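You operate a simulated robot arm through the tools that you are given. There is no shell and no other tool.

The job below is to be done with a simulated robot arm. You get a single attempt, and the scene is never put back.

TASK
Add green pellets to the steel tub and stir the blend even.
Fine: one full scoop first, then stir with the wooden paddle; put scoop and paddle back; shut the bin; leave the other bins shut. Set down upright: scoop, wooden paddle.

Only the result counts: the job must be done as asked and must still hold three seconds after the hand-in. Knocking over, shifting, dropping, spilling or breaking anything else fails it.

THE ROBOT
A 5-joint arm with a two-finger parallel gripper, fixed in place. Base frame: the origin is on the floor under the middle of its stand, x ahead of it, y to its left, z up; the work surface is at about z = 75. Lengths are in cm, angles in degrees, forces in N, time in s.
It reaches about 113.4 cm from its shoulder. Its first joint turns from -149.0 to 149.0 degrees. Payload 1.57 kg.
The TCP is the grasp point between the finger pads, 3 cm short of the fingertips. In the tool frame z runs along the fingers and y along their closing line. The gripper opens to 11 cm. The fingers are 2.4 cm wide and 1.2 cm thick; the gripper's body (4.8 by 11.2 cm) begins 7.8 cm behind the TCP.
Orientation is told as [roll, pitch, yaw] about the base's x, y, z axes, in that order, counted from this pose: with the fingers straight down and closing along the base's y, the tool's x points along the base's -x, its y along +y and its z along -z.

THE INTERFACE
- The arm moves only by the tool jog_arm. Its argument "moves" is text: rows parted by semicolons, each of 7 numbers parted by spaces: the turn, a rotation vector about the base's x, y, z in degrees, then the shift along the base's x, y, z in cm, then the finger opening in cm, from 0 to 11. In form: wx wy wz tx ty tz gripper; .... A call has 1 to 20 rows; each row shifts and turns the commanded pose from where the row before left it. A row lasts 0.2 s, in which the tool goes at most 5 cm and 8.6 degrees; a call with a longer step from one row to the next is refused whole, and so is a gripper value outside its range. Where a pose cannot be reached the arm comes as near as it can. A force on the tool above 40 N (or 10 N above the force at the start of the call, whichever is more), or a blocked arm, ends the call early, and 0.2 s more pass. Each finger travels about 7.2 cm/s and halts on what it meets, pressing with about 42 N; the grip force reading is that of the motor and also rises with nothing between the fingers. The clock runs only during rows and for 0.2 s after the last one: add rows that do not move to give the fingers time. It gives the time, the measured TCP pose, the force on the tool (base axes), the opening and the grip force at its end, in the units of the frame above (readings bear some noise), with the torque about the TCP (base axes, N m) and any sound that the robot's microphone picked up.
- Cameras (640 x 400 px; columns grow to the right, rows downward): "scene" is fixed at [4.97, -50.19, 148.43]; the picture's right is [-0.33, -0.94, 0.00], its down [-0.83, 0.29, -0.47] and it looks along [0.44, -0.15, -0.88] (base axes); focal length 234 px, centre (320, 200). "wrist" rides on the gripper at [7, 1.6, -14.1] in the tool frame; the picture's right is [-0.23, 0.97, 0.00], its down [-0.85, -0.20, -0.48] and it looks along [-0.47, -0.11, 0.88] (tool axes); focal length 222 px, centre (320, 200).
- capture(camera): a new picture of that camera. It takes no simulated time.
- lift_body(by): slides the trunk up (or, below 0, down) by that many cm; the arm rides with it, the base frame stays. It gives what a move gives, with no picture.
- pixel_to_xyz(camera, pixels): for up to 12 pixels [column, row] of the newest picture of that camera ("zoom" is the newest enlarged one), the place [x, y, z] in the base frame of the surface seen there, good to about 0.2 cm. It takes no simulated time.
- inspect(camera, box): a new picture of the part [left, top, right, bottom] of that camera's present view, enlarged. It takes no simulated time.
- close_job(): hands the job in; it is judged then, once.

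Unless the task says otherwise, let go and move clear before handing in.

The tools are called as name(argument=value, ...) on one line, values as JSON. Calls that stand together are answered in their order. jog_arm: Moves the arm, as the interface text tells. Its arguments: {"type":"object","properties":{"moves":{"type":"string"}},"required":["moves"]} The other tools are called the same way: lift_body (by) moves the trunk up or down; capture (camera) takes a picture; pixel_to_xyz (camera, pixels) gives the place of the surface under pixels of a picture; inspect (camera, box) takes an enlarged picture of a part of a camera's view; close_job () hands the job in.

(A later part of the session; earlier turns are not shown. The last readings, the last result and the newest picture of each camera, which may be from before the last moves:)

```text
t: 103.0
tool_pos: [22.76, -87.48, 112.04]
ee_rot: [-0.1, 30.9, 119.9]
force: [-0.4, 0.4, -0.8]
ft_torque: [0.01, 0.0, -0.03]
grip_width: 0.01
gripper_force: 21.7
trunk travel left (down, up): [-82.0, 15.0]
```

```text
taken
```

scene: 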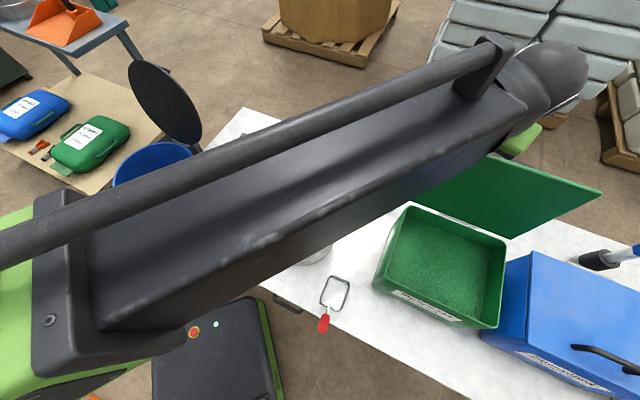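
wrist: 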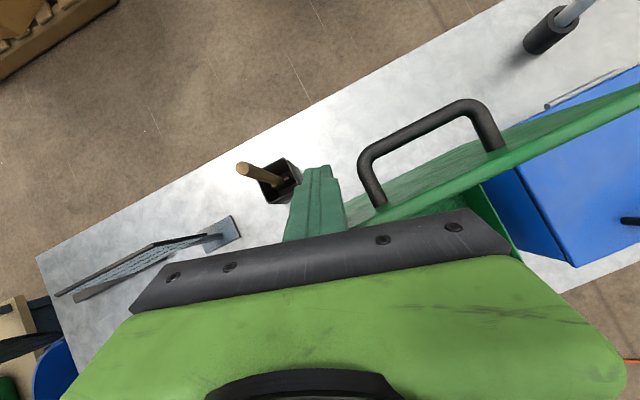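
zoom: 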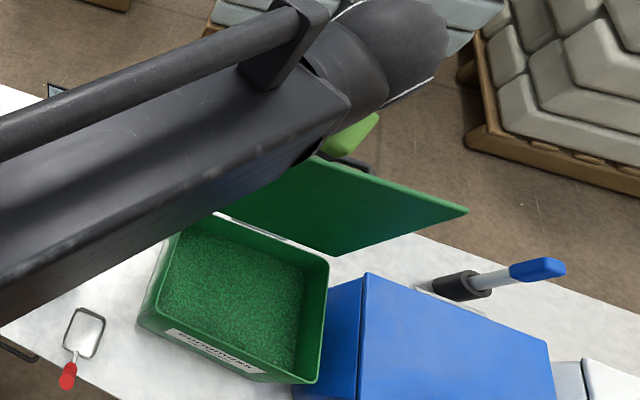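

The lid looks near vertical now and is not falling on its own. I'll continue pulling in small steps.

jog_arm(moves="0 0 0 -0.71 0.7 0 0;0 0 0 -0.71 0.7 0 0;0 0 0 -0.71 0.7 0 0;0 0 0 0 0 0 0")

inspect(camera="scene", box=[360, 60, 640, 340])

capture(camera="wrist")

pixel_to_xyz(camera="wrist", pixels=[[380, 200], [375, 155], [490, 105], [495, 145], [440, 170], [560, 120], [360, 210], [400, 205]])

```text
t: 104.0
tool_pos: [20.57, -85.44, 112.09]
ee_rot: [-0.1, 31.0, 119.9]
force: [-0.5, 0.2, -0.2]
ft_torque: [0.01, 0.02, 0.02]
grip_width: 0.0
gripper_force: 21.0
trunk travel left (down, up): [-82.0, 15.0]
```

```text
1.43 times, centred on (500, 200) of scene
```

zoom: 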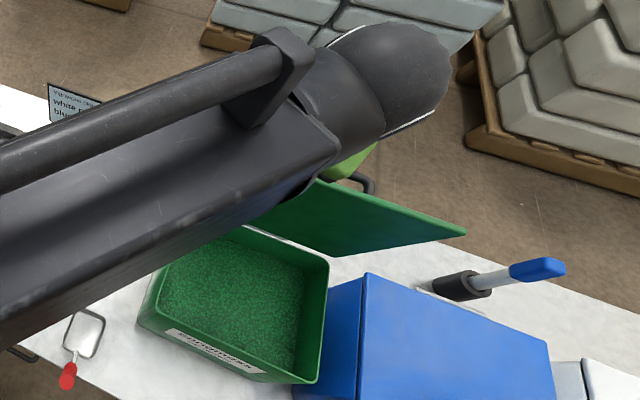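

```text
taken
```

wrist: 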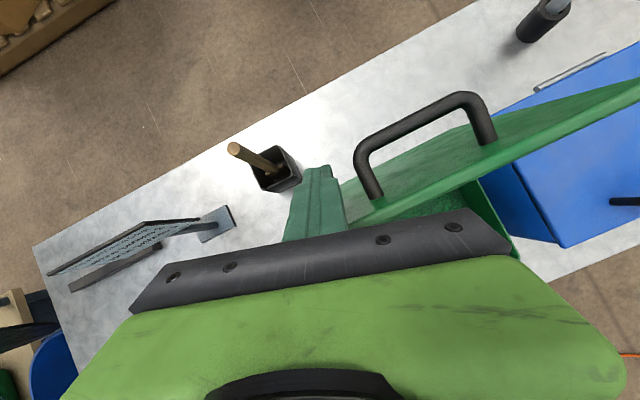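

```text
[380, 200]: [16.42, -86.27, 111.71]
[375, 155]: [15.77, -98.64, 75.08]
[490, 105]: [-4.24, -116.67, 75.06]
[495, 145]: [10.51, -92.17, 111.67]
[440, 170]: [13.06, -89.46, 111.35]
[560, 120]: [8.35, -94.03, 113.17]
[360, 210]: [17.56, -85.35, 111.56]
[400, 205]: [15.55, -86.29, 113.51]
```

The lid is past vertical (its top edge is about 3 cm in front of the hinge line) and is held by hinge friction. I'll keep pulling 7 cm and then press it down with the trunk.

jog_arm(moves="0 0 0 -0.71 0.7 0 0;0 0 0 -0.71 0.7 0 0;0 0 0 -0.71 0.7 0 0;0 0 0 -0.71 0.7 0 0;0 0 0 -0.71 0.7 0 0;0 0 0 0 0 0 0")

capture(camera="wrist")

inspect(camera="scene", box=[360, 60, 640, 340])

```text
t: 105.4
tool_pos: [17.05, -81.94, 111.92]
ee_rot: [-0.1, 30.8, 119.9]
force: [-0.5, 0.0, 0.1]
ft_torque: [-0.01, 0.02, 0.03]
grip_width: 0.02
gripper_force: 21.1
trunk travel left (down, up): [-82.0, 15.0]
```

```text
taken
```

wrist: 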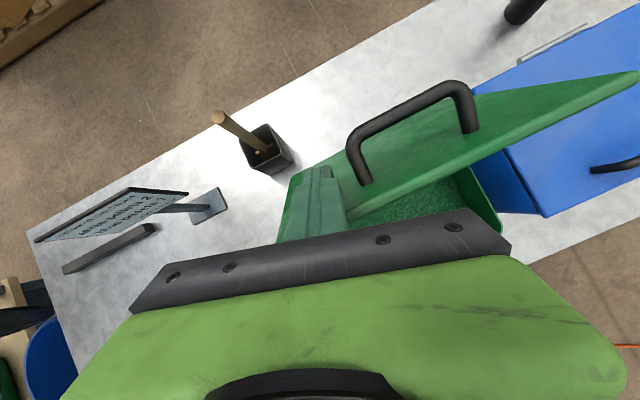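

```text
1.43 times, centred on (500, 200) of scene
```

zoom: 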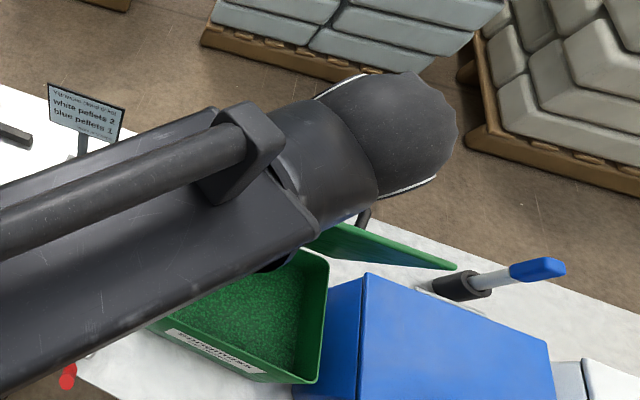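

The lid is now at about 70° and following. I'll alternate pulling and lowering to press it down.

jog_arm(moves="0 0 0 -0.71 0.7 0 0;0 0 0 -0.71 0.7 0 0;0 0 0 -0.71 0.7 0 0;0 0 0 0 0 0 0")

lift_body(by=-2)

jog_arm(moves="0 0 0 -0.71 0.7 0 0;0 0 0 -0.71 0.7 0 0;0 0 0 -0.71 0.7 0 0;0 0 0 0 0 0 0")

capture(camera="wrist")

```text
t: 106.4
tool_pos: [14.83, -79.92, 111.97]
ee_rot: [-0.1, 30.9, 120.0]
force: [-0.1, 0.1, 0.0]
ft_torque: [0.0, 0.04, -0.03]
grip_width: 0.0
gripper_force: 21.2
trunk travel left (down, up): [-82.0, 15.0]
```

```text
t: 107.1
tool_pos: [14.97, -79.82, 110.11]
ee_rot: [-0.2, 30.9, 120.1]
force: [-0.9, -0.5, -0.2]
ft_torque: [-0.01, -0.04, -0.01]
grip_width: 0.0
gripper_force: 21.1
trunk travel left (down, up): [-80.0, 17.0]
```

```text
t: 108.1
tool_pos: [12.94, -77.75, 109.94]
ee_rot: [-0.1, 30.8, 119.9]
force: [-0.5, 0.4, -0.1]
ft_torque: [-0.01, 0.03, -0.03]
grip_width: 0.0
gripper_force: 21.0
trunk travel left (down, up): [-80.0, 17.0]
```

```text
taken
```

wrist: 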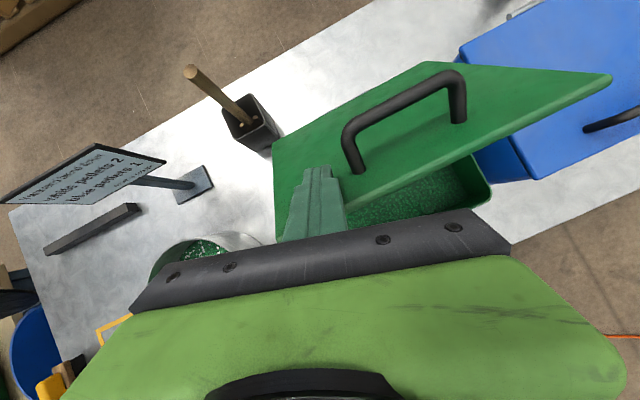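

The lid is at about 59° and still following the fingers. I'll continue: lower, pull, lower.

lift_body(by=-3)

jog_arm(moves="0 0 0 -0.71 0.7 0 0;0 0 0 -0.71 0.7 0 0;0 0 0 -0.71 0.7 0 0;0 0 0 0 0 0 0")

lift_body(by=-4)

capture(camera="wrist")

inspect(camera="scene", box=[340, 100, 620, 360])

```text
t: 108.8
tool_pos: [12.97, -77.91, 107.14]
ee_rot: [-0.1, 30.9, 120.0]
force: [0.0, -0.5, -0.6]
ft_torque: [-0.02, -0.02, -0.03]
grip_width: 0.0
gripper_force: 20.9
trunk travel left (down, up): [-77.0, 20.0]
```

```text
t: 109.8
tool_pos: [10.66, -75.76, 107.1]
ee_rot: [-0.1, 30.9, 119.9]
force: [-0.2, -0.2, 0.2]
ft_torque: [-0.01, -0.01, -0.01]
grip_width: 0.0
gripper_force: 21.0
trunk travel left (down, up): [-77.0, 20.0]
```

```text
t: 110.6
tool_pos: [10.71, -75.79, 102.97]
ee_rot: [-0.1, 30.8, 119.9]
force: [-0.2, -0.6, -0.5]
ft_torque: [0.01, 0.03, 0.04]
grip_width: 0.0
gripper_force: 21.6
trunk travel left (down, up): [-73.0, 24.0]
```

```text
taken
```

wrist: 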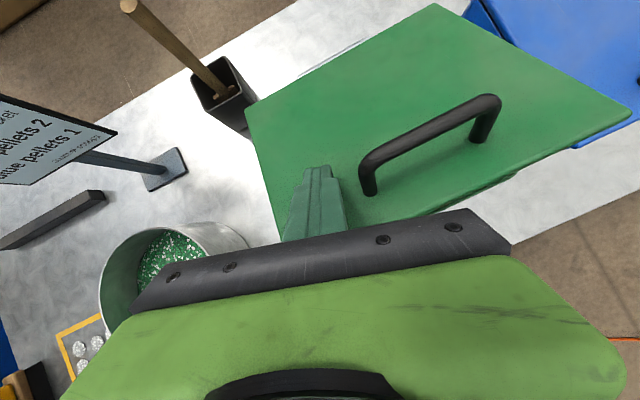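

```text
1.54 times, centred on (480, 230) of scene
```

zoom: 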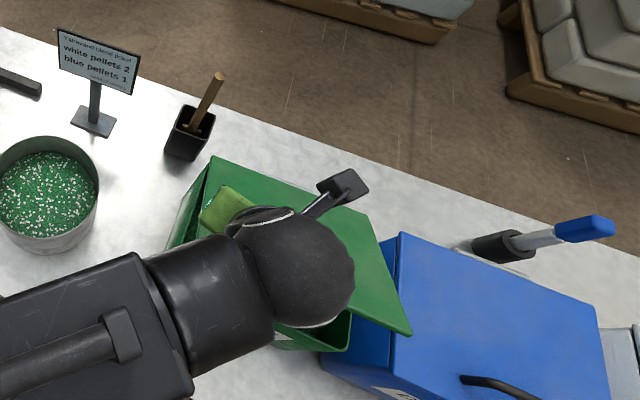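

The lid is down to roughly 35°. I'll keep lowering in small steps and watch the force.

lift_body(by=-4)

lift_body(by=-3)

capture(camera="wrist")

inspect(camera="scene", box=[340, 100, 620, 360])

```text
t: 111.5
tool_pos: [10.7, -75.77, 98.98]
ee_rot: [-0.1, 30.9, 120.0]
force: [-0.6, 0.1, -0.5]
ft_torque: [-0.01, 0.01, 0.02]
grip_width: 0.0
gripper_force: 21.1
trunk travel left (down, up): [-69.0, 28.0]
```

```text
t: 112.2
tool_pos: [10.72, -75.74, 96.08]
ee_rot: [-0.1, 30.8, 119.9]
force: [-0.1, 0.1, -0.7]
ft_torque: [0.02, -0.03, -0.01]
grip_width: 0.0
gripper_force: 21.9
trunk travel left (down, up): [-66.0, 31.0]
```

```text
taken
```

wrist: 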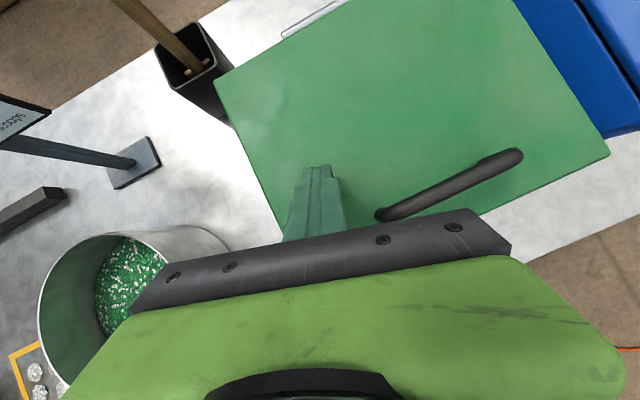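

```text
1.54 times, centred on (480, 230) of scene
```

zoom: 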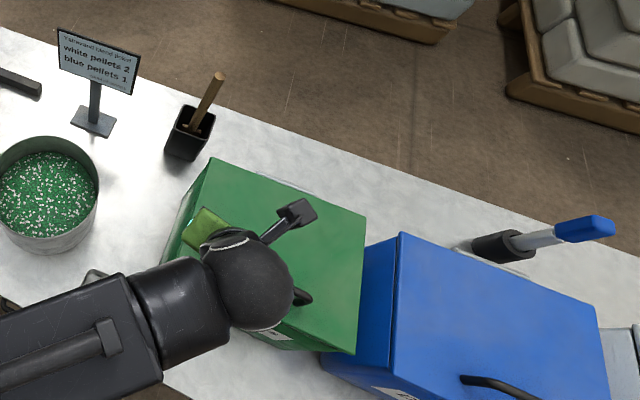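

The lid is nearly shut. I'll measure the heights of its top surface.

pixel_to_xyz(camera="wrist", pixels=[[230, 85], [300, 60], [520, 20], [600, 150], [400, 120], [280, 220], [360, 190], [450, 160], [540, 170], [270, 200]])

lift_body(by=-1)

```text
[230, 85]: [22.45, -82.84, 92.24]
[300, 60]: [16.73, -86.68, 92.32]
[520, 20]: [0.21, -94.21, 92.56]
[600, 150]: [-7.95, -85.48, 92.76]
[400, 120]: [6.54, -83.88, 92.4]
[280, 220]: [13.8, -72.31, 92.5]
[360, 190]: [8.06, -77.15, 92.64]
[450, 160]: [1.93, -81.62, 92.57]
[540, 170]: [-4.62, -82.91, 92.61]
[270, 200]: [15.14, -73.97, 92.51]
```

```text
t: 112.8
tool_pos: [10.73, -75.71, 95.28]
ee_rot: [0.0, 31.3, 119.9]
force: [0.4, -10.4, 37.8]
ft_torque: [-0.49, -0.15, 0.1]
grip_width: 0.02
gripper_force: 20.9
trunk travel left (down, up): [-65.0, 32.0]
```

The lid top read 92.2–92.8 everywhere, and the last press gave 38 N, so it's seated shut. I'll raise off it and verify.

lift_body(by=12)

capture(camera="scene")

capture(camera="wrist")

pixel_to_xyz(camera="scene", pixels=[[425, 230], [490, 260], [485, 310], [450, 240], [410, 225], [495, 250]])

```text
t: 114.3
tool_pos: [10.78, -75.76, 107.11]
ee_rot: [0.0, 30.8, 119.9]
force: [0.7, -0.4, -0.2]
ft_torque: [0.03, -0.01, 0.03]
grip_width: 0.0
gripper_force: 21.6
trunk travel left (down, up): [-77.0, 20.0]
```

```text
taken
```

scene: 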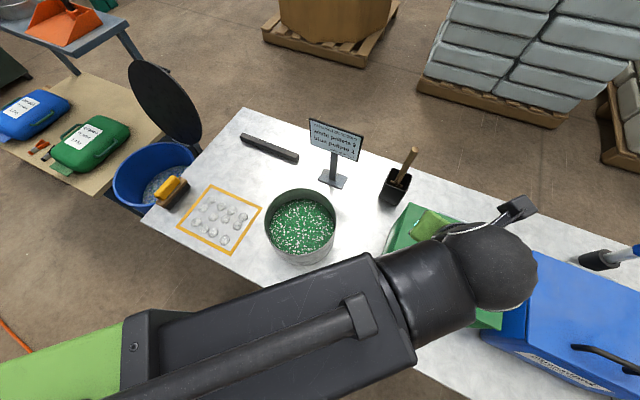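

```text
taken
```

wrist: 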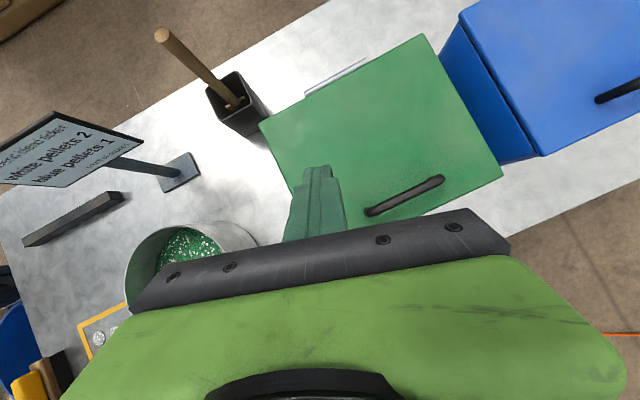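

```text
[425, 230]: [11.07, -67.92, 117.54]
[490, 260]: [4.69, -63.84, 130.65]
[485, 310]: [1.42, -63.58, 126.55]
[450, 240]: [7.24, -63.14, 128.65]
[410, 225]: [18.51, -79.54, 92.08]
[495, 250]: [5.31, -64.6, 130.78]
```

The bin is shut. Now I'll measure the paddle from the wrist view, with its handle running from (160,33) down to (237,100).

inspect(camera="wrist", box=[130, 10, 290, 150])

pixel_to_xyz(camera="wrist", pixels=[[160, 34], [170, 44], [180, 53], [190, 61], [200, 69], [210, 78], [220, 87], [230, 96], [236, 72], [268, 112], [238, 108], [208, 90]])

```text
2.86 times, centred on (210, 80) of wrist
```

zoom: 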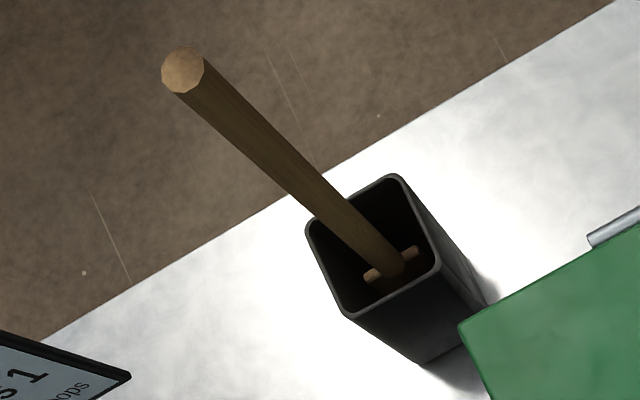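

```text
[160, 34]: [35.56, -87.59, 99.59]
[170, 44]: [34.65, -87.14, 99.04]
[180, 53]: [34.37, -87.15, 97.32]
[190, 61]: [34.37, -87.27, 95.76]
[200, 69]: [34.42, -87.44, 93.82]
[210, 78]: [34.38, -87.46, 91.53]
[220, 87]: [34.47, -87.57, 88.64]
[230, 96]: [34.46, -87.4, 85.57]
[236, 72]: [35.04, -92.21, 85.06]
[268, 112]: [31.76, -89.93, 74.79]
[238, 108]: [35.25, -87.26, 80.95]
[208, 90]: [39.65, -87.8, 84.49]
```

The paddle handle is vertical with its axis at about (35.4,-87.6), from z 81 up to 99.6. It's slightly beyond vertical-tool reach, so I'll grasp it with the tool tilted 15° radially. I'm moving above it now.

lift_body(by=4)

jog_arm(moves="6.84 3.95 0 0 0 -1.468 3;6.84 3.95 0 0 0 -1.055 5;0 0 -8 0 0 0 5;0 0 0 3.075 -1.475 0 5;0 0 0 3.075 -1.475 0 5;0 0 0 3.075 -1.475 0 5;0 0 0 3.075 -1.475 0 5;0 0 0 3.075 -1.475 0 5;0 0 0 3.075 -1.475 0 5;0 0 0 3.075 -1.475 0 5;0 0 0 2.5 -1.2 0 5;0 0 0 0 0 0 5")

capture(camera="wrist")

capture(camera="scene")

```text
t: 115.1
tool_pos: [10.72, -75.78, 111.14]
ee_rot: [-0.2, 30.9, 120.0]
force: [1.1, 0.5, -0.3]
ft_torque: [0.01, 0.04, -0.02]
grip_width: 0.0
gripper_force: 21.8
trunk travel left (down, up): [-81.0, 16.0]
```

```text
t: 117.7
tool_pos: [31.83, -88.33, 108.5]
ee_rot: [-0.5, 15.3, 113.3]
force: [0.1, 0.4, -0.1]
ft_torque: [0.0, -0.01, -0.03]
grip_width: 5.01
gripper_force: 0.0
out of reach, approached as far as the arm can: row 10, 11
trunk travel left (down, up): [-81.0, 16.0]
```

```text
taken
```

wrist: 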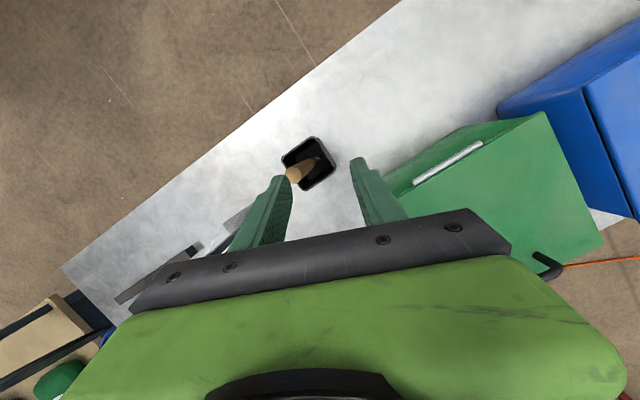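

```text
taken
```

scene: 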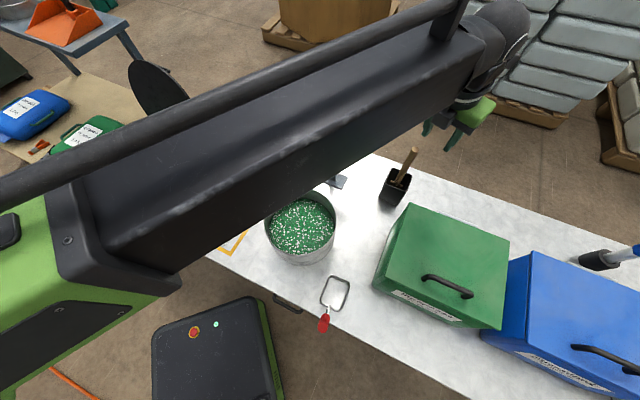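

The reach limit pulled the TCP in by about 3.6 cm. I'll increase the tilt to 22° and move onto the handle axis.

jog_arm(moves="-6.49 -2.62 0 0 0 0.93 5;0 0 -1.3 1.8 0.37 0 5;0 0 0 1.77 0.36 0 5;0 0 0 0 0 0 5")

capture(camera="wrist")

pixel_to_xyz(camera="wrist", pixels=[[320, 170], [325, 165], [315, 175], [330, 150], [320, 160], [325, 150]])

```text
t: 118.7
tool_pos: [30.95, -88.5, 109.44]
ee_rot: [-0.3, 22.2, 112.6]
force: [0.0, 0.1, 1.3]
ft_torque: [-0.02, 0.01, -0.01]
grip_width: 5.0
gripper_force: 0.0
out of reach, approached as far as the arm can: row 1, 2, 3
trunk travel left (down, up): [-81.0, 16.0]
```

```text
taken
```

wrist: 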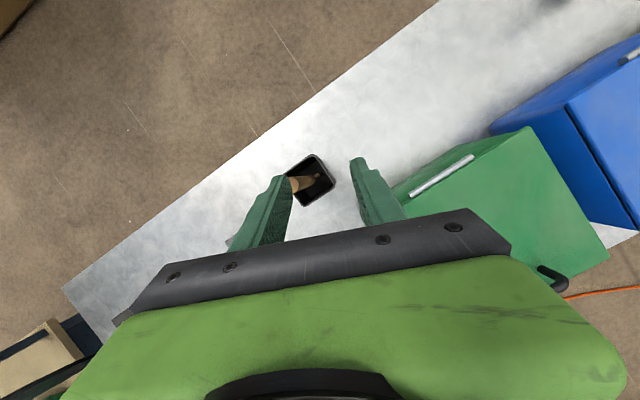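

```text
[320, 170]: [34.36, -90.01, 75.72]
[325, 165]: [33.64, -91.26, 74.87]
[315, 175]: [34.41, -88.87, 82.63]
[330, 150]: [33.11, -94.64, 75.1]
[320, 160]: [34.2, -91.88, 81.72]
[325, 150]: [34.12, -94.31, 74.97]
```

The blocked direction is tangential rather than radial, which points to a wrist-yaw limit when the tilt heading is nearly radial. I'll turn the tilt heading from -68° to -45° and try again.

jog_arm(moves="0 0 7.47 0 0 0 5;0 0 7.47 0.5 0 0 5;0 0 7.47 1 0.3 0 5;-2.12 -2.12 0 1 0.3 0.5 5;0 0 0 1.95 0.3 0 5;0 0 0 0 0 0 5")

capture(camera="wrist")

```text
t: 120.1
tool_pos: [35.57, -87.36, 109.84]
ee_rot: [-0.2, 25.1, 133.0]
force: [-0.2, 0.0, -0.5]
ft_torque: [-0.05, 0.0, -0.01]
grip_width: 4.99
gripper_force: 0.0
trunk travel left (down, up): [-81.0, 16.0]
```

```text
taken
```

wrist: 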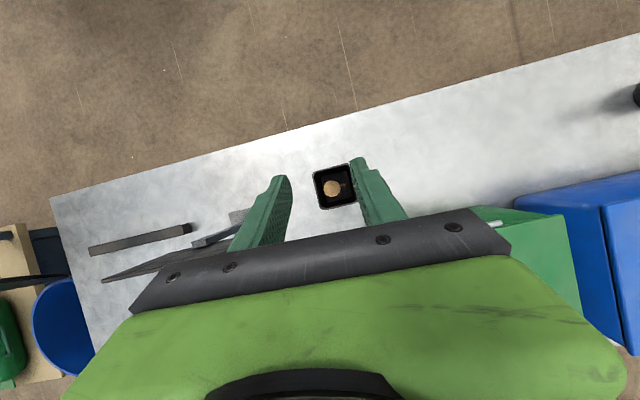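

That worked: TCP is (35.57,-87.36) and the handle top appears at (332,188). I'll measure it precisely.

inspect(camera="wrist", box=[290, 150, 380, 220])

pixel_to_xyz(camera="wrist", pixels=[[332, 188], [326, 188], [338, 188], [332, 182], [332, 194], [315, 173], [354, 168], [356, 200], [320, 207]])

```text
5.71 times, centred on (335, 185) of wrist
```

zoom: 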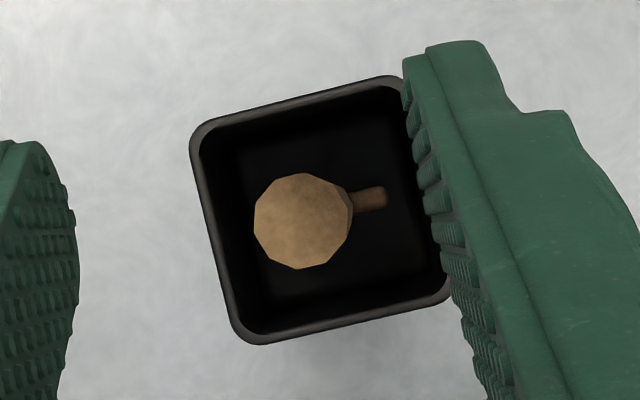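

```text
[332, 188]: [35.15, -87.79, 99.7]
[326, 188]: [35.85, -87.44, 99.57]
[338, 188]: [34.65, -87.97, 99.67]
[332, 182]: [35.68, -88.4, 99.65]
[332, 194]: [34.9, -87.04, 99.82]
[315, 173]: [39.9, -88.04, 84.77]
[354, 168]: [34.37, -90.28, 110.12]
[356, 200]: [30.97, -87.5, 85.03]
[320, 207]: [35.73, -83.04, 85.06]
```

The handle centre is (35.2,-87.75), diameter about 1.9, centred in the cup. I'll align the TCP and lower to grip height in steps.

jog_arm(moves="0 0 0 -0.37 -0.37 0 5;0 0 0 0 0 0 5")

lift_body(by=-8)

capture(camera="wrist")

inspect(camera="scene", box=[280, 80, 520, 260])

```text
t: 120.7
tool_pos: [35.31, -87.73, 109.83]
ee_rot: [-0.3, 25.1, 133.0]
force: [0.1, 0.3, 0.1]
ft_torque: [0.01, 0.0, -0.01]
grip_width: 5.05
gripper_force: 0.0
trunk travel left (down, up): [-81.0, 16.0]
```

```text
t: 121.9
tool_pos: [35.19, -87.67, 102.0]
ee_rot: [-0.2, 25.1, 133.0]
force: [-0.5, 0.1, 0.2]
ft_torque: [0.04, -0.02, 0.01]
grip_width: 5.01
gripper_force: 0.1
trunk travel left (down, up): [-73.0, 24.0]
```

```text
taken
```

wrist: 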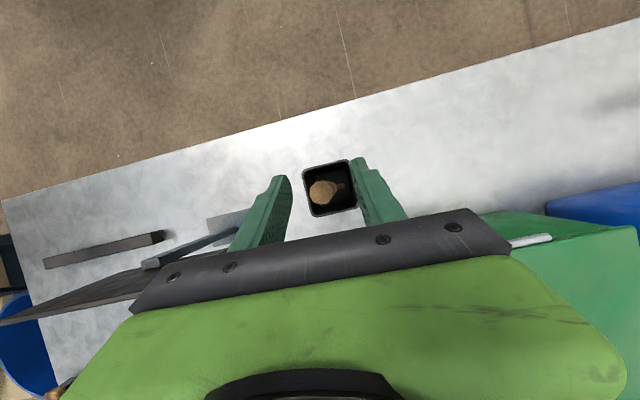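

```text
2.22 times, centred on (400, 170) of scene
```

zoom: 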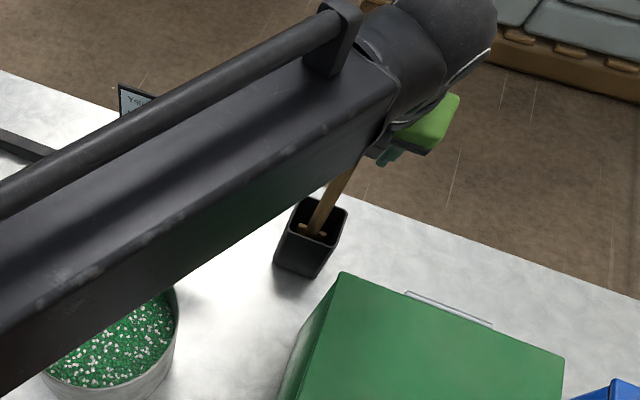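

The handle top at (322,190) is centred between the fingers. I'll lower another 8 cm to grip height.

lift_body(by=-8)

inspect(camera="wrist", box=[200, 100, 440, 260])

```text
t: 123.1
tool_pos: [35.15, -87.75, 93.88]
ee_rot: [-0.2, 25.1, 133.0]
force: [-0.5, 0.6, 0.0]
ft_torque: [0.02, -0.01, 0.01]
grip_width: 4.99
gripper_force: 0.1
trunk travel left (down, up): [-65.0, 32.0]
```

```text
2.50 times, centred on (320, 180) of wrist
```

zoom: 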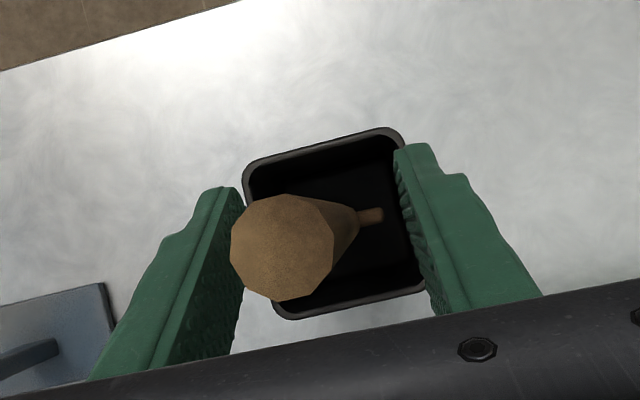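

Accounting for perspective the handle is within about 0.2 cm of centre. I'll close the gripper on it.

jog_arm(moves="0 0 0 0 0 0 3;0 0 0 0 0 0 2.2;0 0 0 0 0 0 0;0 0 0 0 0 0 0;0 0 0 0 0 0 0")

inspect(camera="wrist", box=[200, 100, 440, 260])

```text
t: 124.3
tool_pos: [35.27, -87.94, 93.75]
ee_rot: [-0.3, 25.1, 133.1]
force: [0.2, 0.7, -0.6]
ft_torque: [0.01, -0.01, -0.02]
grip_width: 1.89
gripper_force: 33.0
trunk travel left (down, up): [-65.0, 32.0]
```

```text
2.50 times, centred on (320, 180) of wrist
```

zoom: 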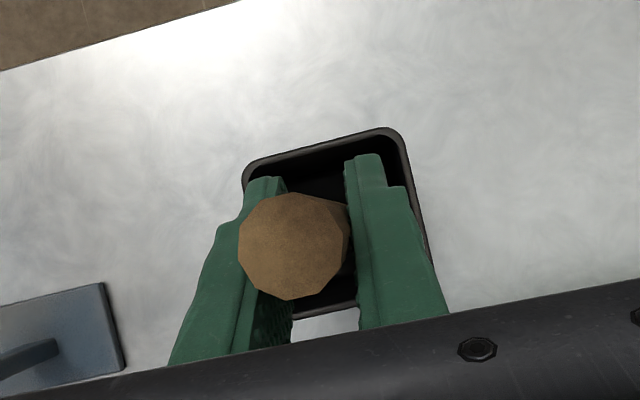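

The paddle is gripped at width 1.89. I'll lift in steps, watching for the cup being dragged along.

lift_body(by=3)

lift_body(by=9)

capture(camera="wrist")

inspect(camera="scene", box=[280, 80, 520, 260])

```text
t: 125.0
tool_pos: [35.18, -87.87, 96.93]
ee_rot: [-0.3, 25.0, 132.9]
force: [-0.6, -0.6, -0.5]
ft_torque: [0.0, 0.01, 0.0]
grip_width: 1.92
gripper_force: 32.8
trunk travel left (down, up): [-68.0, 29.0]
```

```text
t: 126.3
tool_pos: [35.28, -87.74, 105.88]
ee_rot: [-0.2, 25.1, 133.0]
force: [-0.2, -0.6, -1.3]
ft_torque: [0.0, 0.02, 0.0]
grip_width: 1.9
gripper_force: 32.9
trunk travel left (down, up): [-77.0, 20.0]
```

```text
taken
```

wrist: 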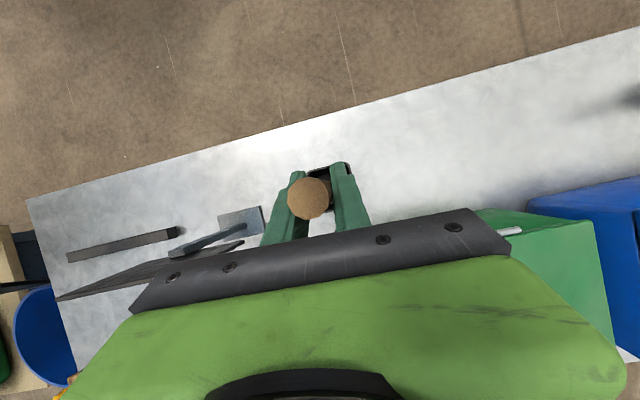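

```text
2.22 times, centred on (400, 170) of scene
```

zoom: 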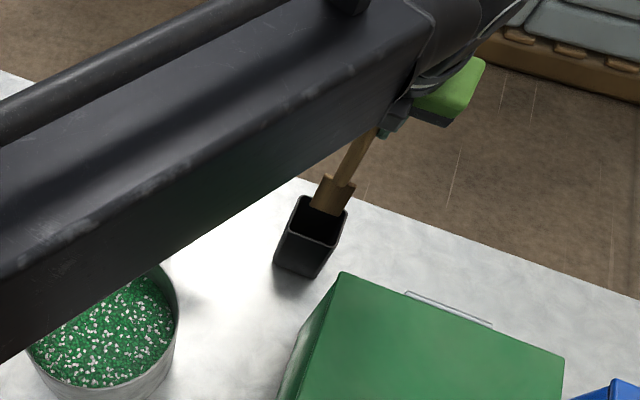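

The paddle is out of the cup and the cup stayed put. I'll lift 5 cm more, then carry it to the tub while turning the tilt heading so the wrist has room there.

lift_body(by=5)

jog_arm(moves="0 0 8 -0.65 1.975 0 0;0 0 8 -0.65 1.975 0 0;0 0 8 -0.65 1.975 0 0;0 0 8 -0.65 1.975 0 0;0 0 8 -0.65 1.975 0 0;0 0 8 -0.65 1.975 0 0;0 0 8 -0.65 1.975 0 0;0 0 8 -0.65 1.975 0 0;0 0 3 0.19 2.3 0 0;0 0 0 0.19 2.3 0 0;0 0 0 0.19 2.3 0 0;0 0 0 0.19 2.3 0 0;0 0 0 0.19 2.3 0 0;0 0 0 0.19 2.3 0 0;0 0 0 0.19 2.3 0 0;0 0 0 0.19 2.3 0 0;0 0 0 0 0 0 0")

capture(camera="wrist")

capture(camera="scene")

```text
t: 127.2
tool_pos: [35.18, -87.73, 110.78]
ee_rot: [-0.2, 25.0, 133.1]
force: [0.7, -1.0, -1.8]
ft_torque: [-0.04, 0.02, -0.01]
grip_width: 1.9
gripper_force: 33.1
trunk travel left (down, up): [-82.0, 15.0]
```

```text
t: 130.8
tool_pos: [31.57, -53.5, 110.86]
ee_rot: [-0.2, 25.0, -160.0]
force: [0.3, 0.3, -0.9]
ft_torque: [-0.04, 0.02, -0.02]
grip_width: 1.93
gripper_force: 33.4
trunk travel left (down, up): [-82.0, 15.0]
```

```text
taken
```

wrist: 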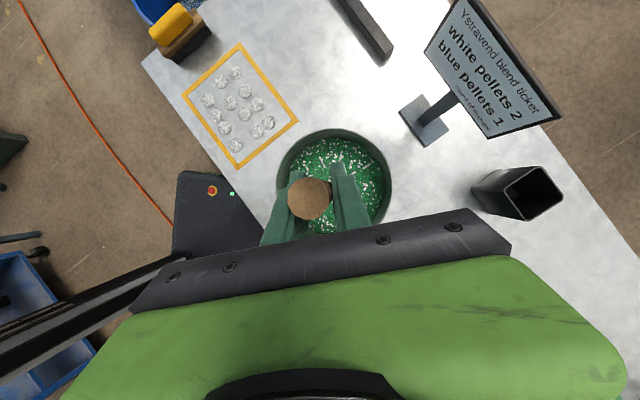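

```text
taken
```

scene: 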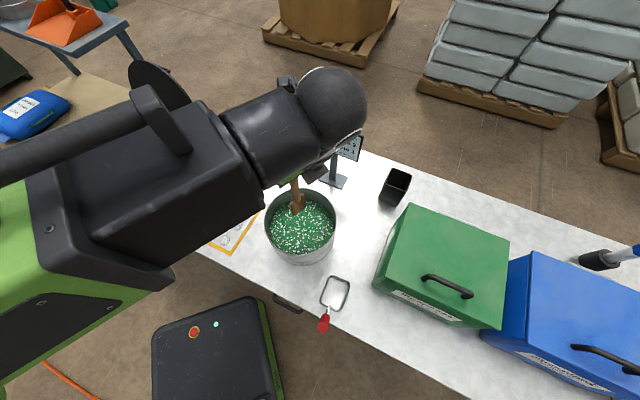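

The paddle hangs over the tub centre. I'll measure the blade's lower end.

inspect(camera="scene", box=[250, 160, 350, 270])

pixel_to_xyz(camera="scene", pixels=[[294, 185], [296, 198], [297, 205], [297, 212], [297, 215], [291, 208], [303, 207], [300, 240], [280, 235], [320, 230], [300, 218], [297, 218]])

```text
3.64 times, centred on (300, 215) of scene
```

zoom: 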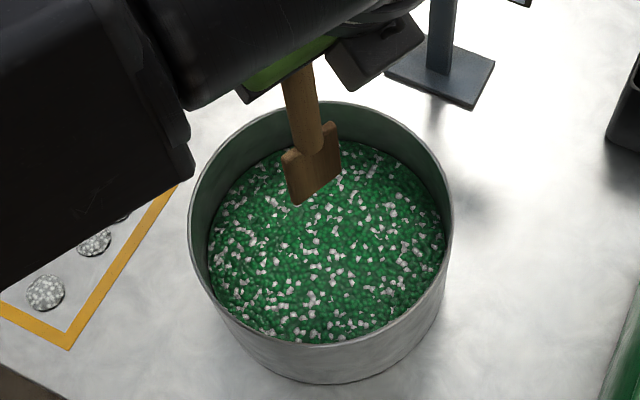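

```text
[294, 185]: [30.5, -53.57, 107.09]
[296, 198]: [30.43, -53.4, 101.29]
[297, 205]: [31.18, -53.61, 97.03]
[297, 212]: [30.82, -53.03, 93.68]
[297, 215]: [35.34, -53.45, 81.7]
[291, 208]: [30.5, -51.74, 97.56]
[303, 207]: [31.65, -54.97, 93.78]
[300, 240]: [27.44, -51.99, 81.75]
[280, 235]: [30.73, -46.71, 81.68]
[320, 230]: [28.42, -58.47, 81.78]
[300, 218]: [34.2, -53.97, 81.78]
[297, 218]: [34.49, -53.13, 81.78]
```

The blade bottom is at z≈93, its width is about 4 cm, and the pellet surface is 81.8. I'll lower the blade to about z 77, close to the tub floor, and watch the force.

lift_body(by=-10)

lift_body(by=-5.5)

inspect(camera="scene", box=[230, 140, 370, 280])

```text
t: 132.1
tool_pos: [31.58, -53.47, 100.77]
ee_rot: [-0.2, 25.1, -160.0]
force: [0.0, -0.3, -1.7]
ft_torque: [-0.02, -0.01, 0.01]
grip_width: 1.91
gripper_force: 33.4
trunk travel left (down, up): [-72.0, 25.0]
```

```text
t: 133.1
tool_pos: [31.59, -53.48, 95.3]
ee_rot: [-0.3, 24.9, -160.0]
force: [0.1, 0.1, 0.0]
ft_torque: [0.0, 0.0, -0.01]
grip_width: 1.93
gripper_force: 33.1
trunk travel left (down, up): [-66.5, 30.5]
```

```text
2.86 times, centred on (300, 210) of scene
```

zoom: 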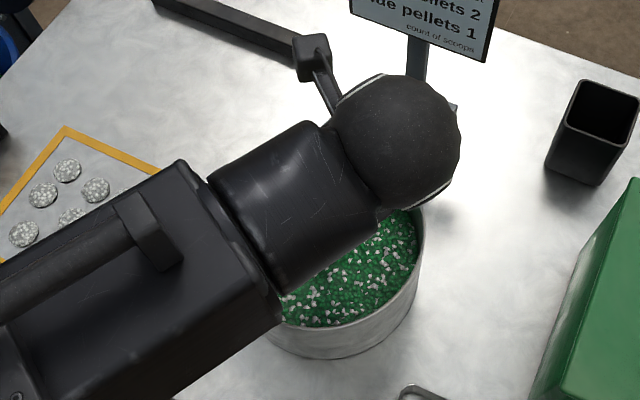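

The blade is immersed with negligible force. I'll start with a half circle at 5.5 cm radius and check that the tub stays put.

jog_arm(moves="0 0 0 1.8 0 0 0;0 0 0 1.85 0 0 0;0 0 0 1.85 0 0 0;0 0 0 -0.269 1.7 0 0;0 0 0 -0.781 1.533 0 0;0 0 0 -1.217 1.217 0 0;0 0 0 -1.533 0.781 0 0;0 0 0 -1.7 0.269 0 0;0 0 0 -1.7 -0.269 0 0;0 0 0 -1.533 -0.781 0 0;0 0 0 -1.217 -1.217 0 0;0 0 0 -0.781 -1.533 0 0;0 0 0 -0.269 -1.7 0 0")

capture(camera="scene")

capture(camera="wrist")

```text
t: 135.9
tool_pos: [26.08, -53.36, 95.31]
ee_rot: [-0.2, 24.9, -160.0]
force: [1.0, 0.8, 0.2]
ft_torque: [0.0, 0.0, 0.04]
grip_width: 1.9
gripper_force: 33.5
trunk travel left (down, up): [-66.5, 30.5]
```

```text
taken
```

scene: 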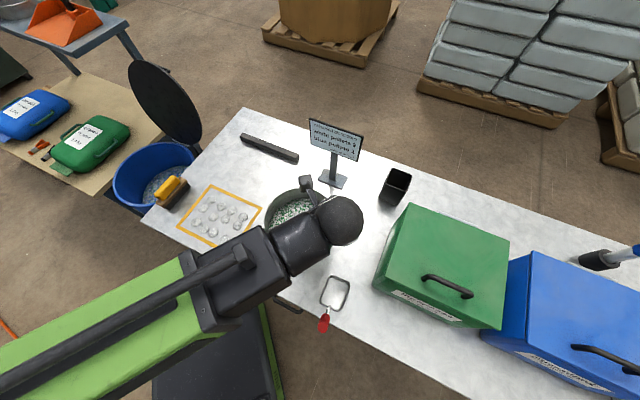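

```text
taken
```

wrist: 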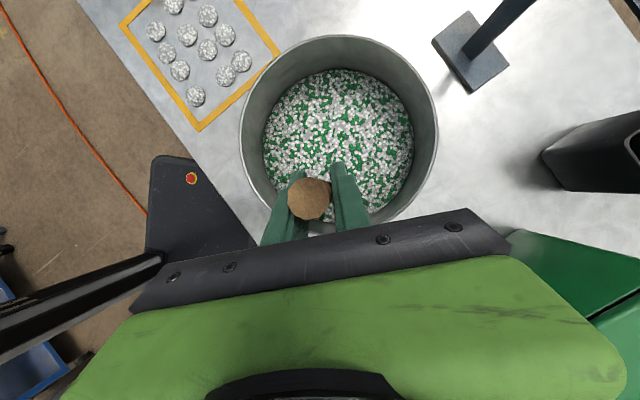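

It's already mixing visibly (whites are coming up) with forces around 1 N and no spill. I'll do a full revolution, then vary the radius.

jog_arm(moves="0 0 0 0.269 -1.7 0 0;0 0 0 0.781 -1.533 0 0;0 0 0 1.217 -1.217 0 0;0 0 0 1.533 -0.781 0 0;0 0 0 1.7 -0.269 0 0;0 0 0 1.7 0.269 0 0;0 0 0 1.533 0.781 0 0;0 0 0 1.217 1.217 0 0;0 0 0 0.781 1.533 0 0;0 0 0 0.269 1.7 0 0;0 0 0 -0.269 1.7 0 0;0 0 0 -0.781 1.533 0 0;0 0 0 -1.217 1.217 0 0;0 0 0 -1.533 0.781 0 0;0 0 0 -1.7 0.269 0 0;0 0 0 -1.7 -0.269 0 0;0 0 0 -1.533 -0.781 0 0;0 0 0 -1.217 -1.217 0 0;0 0 0 -0.781 -1.533 0 0;0 0 0 -0.269 -1.7 0 0")

inspect(camera="wrist", box=[220, 20, 460, 240])

```text
t: 140.1
tool_pos: [25.93, -53.55, 95.51]
ee_rot: [-0.2, 25.0, -160.0]
force: [0.1, -0.8, -0.9]
ft_torque: [-0.01, 0.03, 0.01]
grip_width: 1.92
gripper_force: 33.7
trunk travel left (down, up): [-66.5, 30.5]
```

```text
1.82 times, centred on (340, 130) of wrist
```

zoom: 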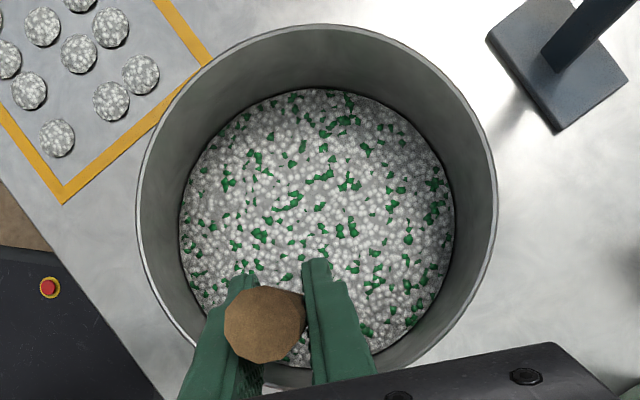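

The surface is now an even white/green scatter. I'll do an inner circle and a wider circle to cover the whole tub.

jog_arm(moves="0 0 0 1.25 0 0 0;0 0 0 1.25 0 0 0;0 0 0 0.573 -1.763 0 0;0 0 0 1.5 -1.09 0 0;0 0 0 1.854 0 0 0;0 0 0 1.5 1.09 0 0;0 0 0 0.573 1.763 0 0;0 0 0 -0.573 1.763 0 0;0 0 0 -1.5 1.09 0 0;0 0 0 -1.854 0 0 0;0 0 0 -1.5 -1.09 0 0;0 0 0 -0.573 -1.763 0 0;0 0 0 -1.75 0 0 0;0 0 0 -1.75 0 0 0;0 0 0 0 0 0 0")

jog_arm(moves="0 0 0 0.318 -2.009 0 0;0 0 0 0.923 -1.812 0 0;0 0 0 1.438 -1.438 0 0;0 0 0 1.812 -0.923 0 0;0 0 0 2.009 -0.318 0 0;0 0 0 2.009 0.318 0 0;0 0 0 1.812 0.923 0 0;0 0 0 1.438 1.438 0 0;0 0 0 0.923 1.812 0 0;0 0 0 0.318 2.009 0 0;0 0 0 -0.318 2.009 0 0;0 0 0 -0.923 1.812 0 0;0 0 0 -1.438 1.438 0 0;0 0 0 -1.812 0.923 0 0;0 0 0 -2.009 0.318 0 0;0 0 0 -2.009 -0.318 0 0;0 0 0 -1.812 -0.923 0 0;0 0 0 -1.438 -1.438 0 0;0 0 0 -0.923 -1.812 0 0;0 0 0 -0.318 -2.009 0 0")

inspect(camera="wrist", box=[220, 20, 460, 240])

```text
t: 143.3
tool_pos: [25.09, -53.61, 95.35]
ee_rot: [-0.2, 25.0, -160.0]
force: [0.0, 0.1, -0.8]
ft_torque: [-0.03, 0.02, 0.01]
grip_width: 1.92
gripper_force: 33.1
trunk travel left (down, up): [-66.5, 30.5]
```

```text
t: 147.5
tool_pos: [24.93, -53.71, 95.43]
ee_rot: [-0.1, 25.0, -160.0]
force: [0.6, 0.2, -0.6]
ft_torque: [-0.04, -0.01, 0.02]
grip_width: 1.9
gripper_force: 32.9
trunk travel left (down, up): [-66.5, 30.5]
```

```text
1.82 times, centred on (340, 130) of wrist
```

zoom: 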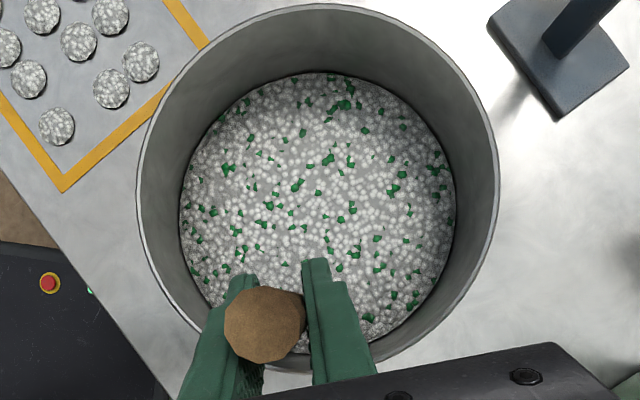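

The blend looks evenly scattered now. I'll do another round at different radii to be safe, then compare the look.

jog_arm(moves="0 0 0 1.5 0 0 0;0 0 0 0.55 1.55 0 0;0 0 0 1.2 1.3 0 0;0 0 0 1.533 0.781 0 0;0 0 0 1.7 0.269 0 0;0 0 0 1.7 -0.269 0 0;0 0 0 1.533 -0.781 0 0;0 0 0 1.217 -1.217 0 0;0 0 0 0.781 -1.533 0 0;0 0 0 -0.2 -1.7 0 0;0 0 0 -0.8 -1.5 0 0;0 0 0 -1.3 -1.2 0 0;0 0 0 -1.7 0.3 0 0;0 0 0 -1.7 0.3 0 0;0 0 0 -1.4 0.9 0 0;0 0 0 -0.6 1.5 0 0;0 0 0 0.6 1.5 0 0;0 0 0 1.4 0.6 0 0;0 0 0 1.4 -0.6 0 0;0 0 0 0 0 0 0")

inspect(camera="wrist", box=[220, 20, 460, 240])

```text
t: 151.7
tool_pos: [32.43, -53.24, 95.39]
ee_rot: [-0.1, 24.8, -160.1]
force: [-0.4, -0.1, -1.5]
ft_torque: [-0.03, 0.03, 0.0]
grip_width: 1.9
gripper_force: 33.3
trunk travel left (down, up): [-66.5, 30.5]
```

```text
1.82 times, centred on (340, 130) of wrist
```

zoom: 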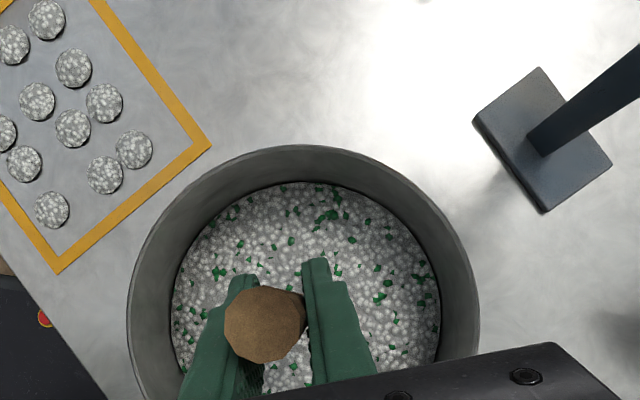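

The colour share has settled. One final full circle in the opposite direction, then I'll lift the paddle out.

jog_arm(moves="0 0 0 1.5 0 0 0;0 0 0 1.5 0 0 0;0 0 0 1.5 -0.1 0 0;0 0 0 -0.419 -2.105 0 0;0 0 0 -1.192 -1.784 0 0;0 0 0 -1.784 -1.192 0 0;0 0 0 -2.105 -0.419 0 0;0 0 0 -2.105 0.419 0 0;0 0 0 -1.784 1.192 0 0;0 0 0 -1.192 1.784 0 0;0 0 0 -0.419 2.105 0 0;0 0 0 0.419 2.105 0 0;0 0 0 1.192 1.784 0 0;0 0 0 1.784 1.192 0 0;0 0 0 2.105 0.419 0 0;0 0 0 2.105 -0.419 0 0;0 0 0 1.784 -1.192 0 0;0 0 0 1.192 -1.784 0 0;0 0 0 0.419 -2.105 0 0;0 0 0 -1.5 0 0 0")

jog_arm(moves="0 0 0 -1.5 0 0 0;0 0 0 -1.5 0 0 0;0 0 0 -0.9 0 0 0;0 0 0 0 0 0 0")

lift_body(by=5)

lift_body(by=11)

capture(camera="wrist")

inspect(camera="scene", box=[230, 140, 370, 280])

```text
t: 155.9
tool_pos: [35.53, -53.48, 95.48]
ee_rot: [-0.2, 25.0, -160.0]
force: [0.9, 0.7, -0.9]
ft_torque: [0.01, 0.02, 0.03]
grip_width: 1.88
gripper_force: 32.9
trunk travel left (down, up): [-66.5, 30.5]
```

```text
t: 156.9
tool_pos: [31.62, -53.48, 95.26]
ee_rot: [-0.2, 25.0, -160.0]
force: [-0.8, -0.1, -1.2]
ft_torque: [0.01, 0.03, 0.01]
grip_width: 1.91
gripper_force: 32.4
trunk travel left (down, up): [-66.5, 30.5]
```

```text
t: 157.8
tool_pos: [31.53, -53.4, 100.44]
ee_rot: [-0.2, 25.0, -160.0]
force: [0.0, 0.3, -0.5]
ft_torque: [0.0, -0.01, 0.0]
grip_width: 1.9
gripper_force: 33.0
trunk travel left (down, up): [-71.5, 25.5]
```

```text
t: 159.2
tool_pos: [31.61, -53.44, 111.3]
ee_rot: [-0.2, 25.0, -160.1]
force: [-0.8, 0.4, 0.1]
ft_torque: [0.0, -0.01, 0.0]
grip_width: 1.9
gripper_force: 32.8
trunk travel left (down, up): [-82.5, 14.5]
```

```text
taken
```

wrist: 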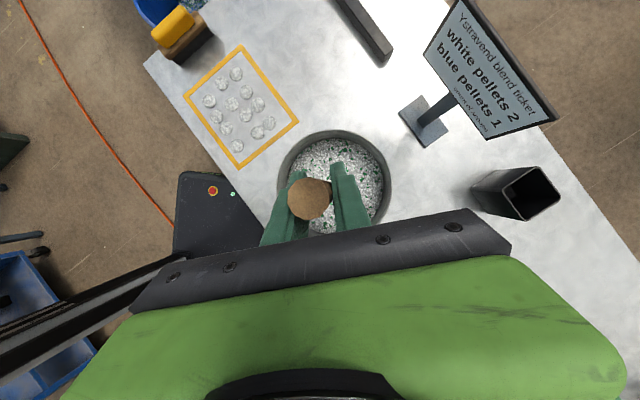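

```text
2.86 times, centred on (300, 210) of scene
```

zoom: 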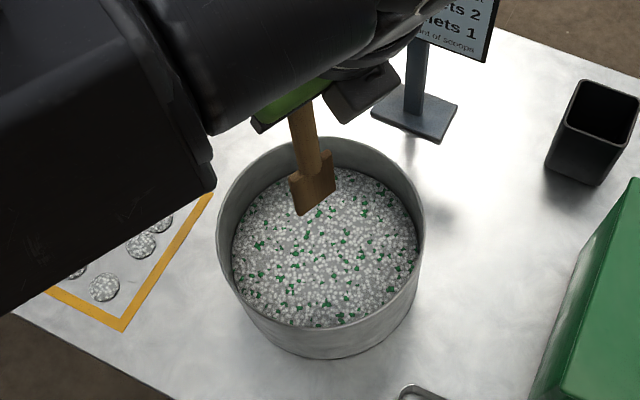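

The blend is even. I'll check that the paddle hasn't slipped in the grip and that the tub hasn't moved.

capture(camera="scene")

pixel_to_xyz(camera="scene", pixels=[[294, 185], [296, 198], [297, 205], [297, 212], [291, 207], [303, 206], [300, 240], [267, 226], [334, 226], [300, 262], [295, 212], [298, 210]])

inspect(camera="wrist", box=[230, 90, 430, 260])

```text
taken
```

scene: 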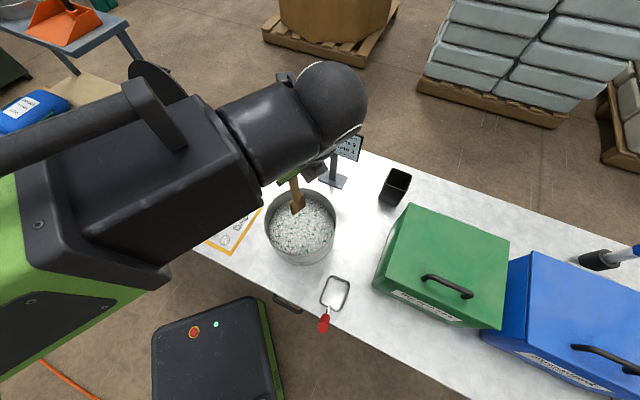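

```text
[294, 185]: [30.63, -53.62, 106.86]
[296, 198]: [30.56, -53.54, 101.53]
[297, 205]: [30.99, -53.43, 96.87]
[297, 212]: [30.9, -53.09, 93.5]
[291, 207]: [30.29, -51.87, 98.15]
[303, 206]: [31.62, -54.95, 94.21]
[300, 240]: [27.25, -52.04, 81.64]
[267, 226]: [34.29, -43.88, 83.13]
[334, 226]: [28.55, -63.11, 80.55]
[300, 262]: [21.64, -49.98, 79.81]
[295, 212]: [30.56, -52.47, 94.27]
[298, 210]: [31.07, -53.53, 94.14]
```

```text
2.35 times, centred on (330, 175) of wrist
```

zoom: 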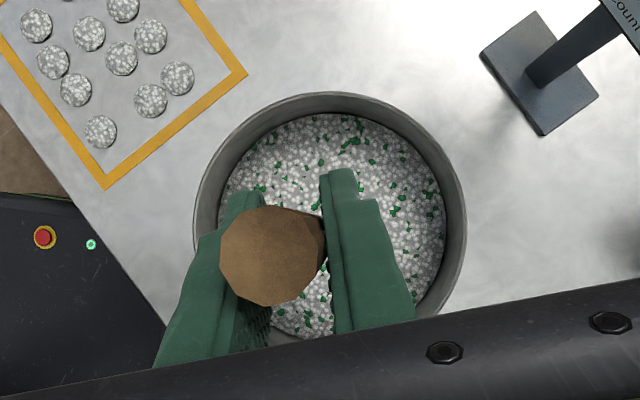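

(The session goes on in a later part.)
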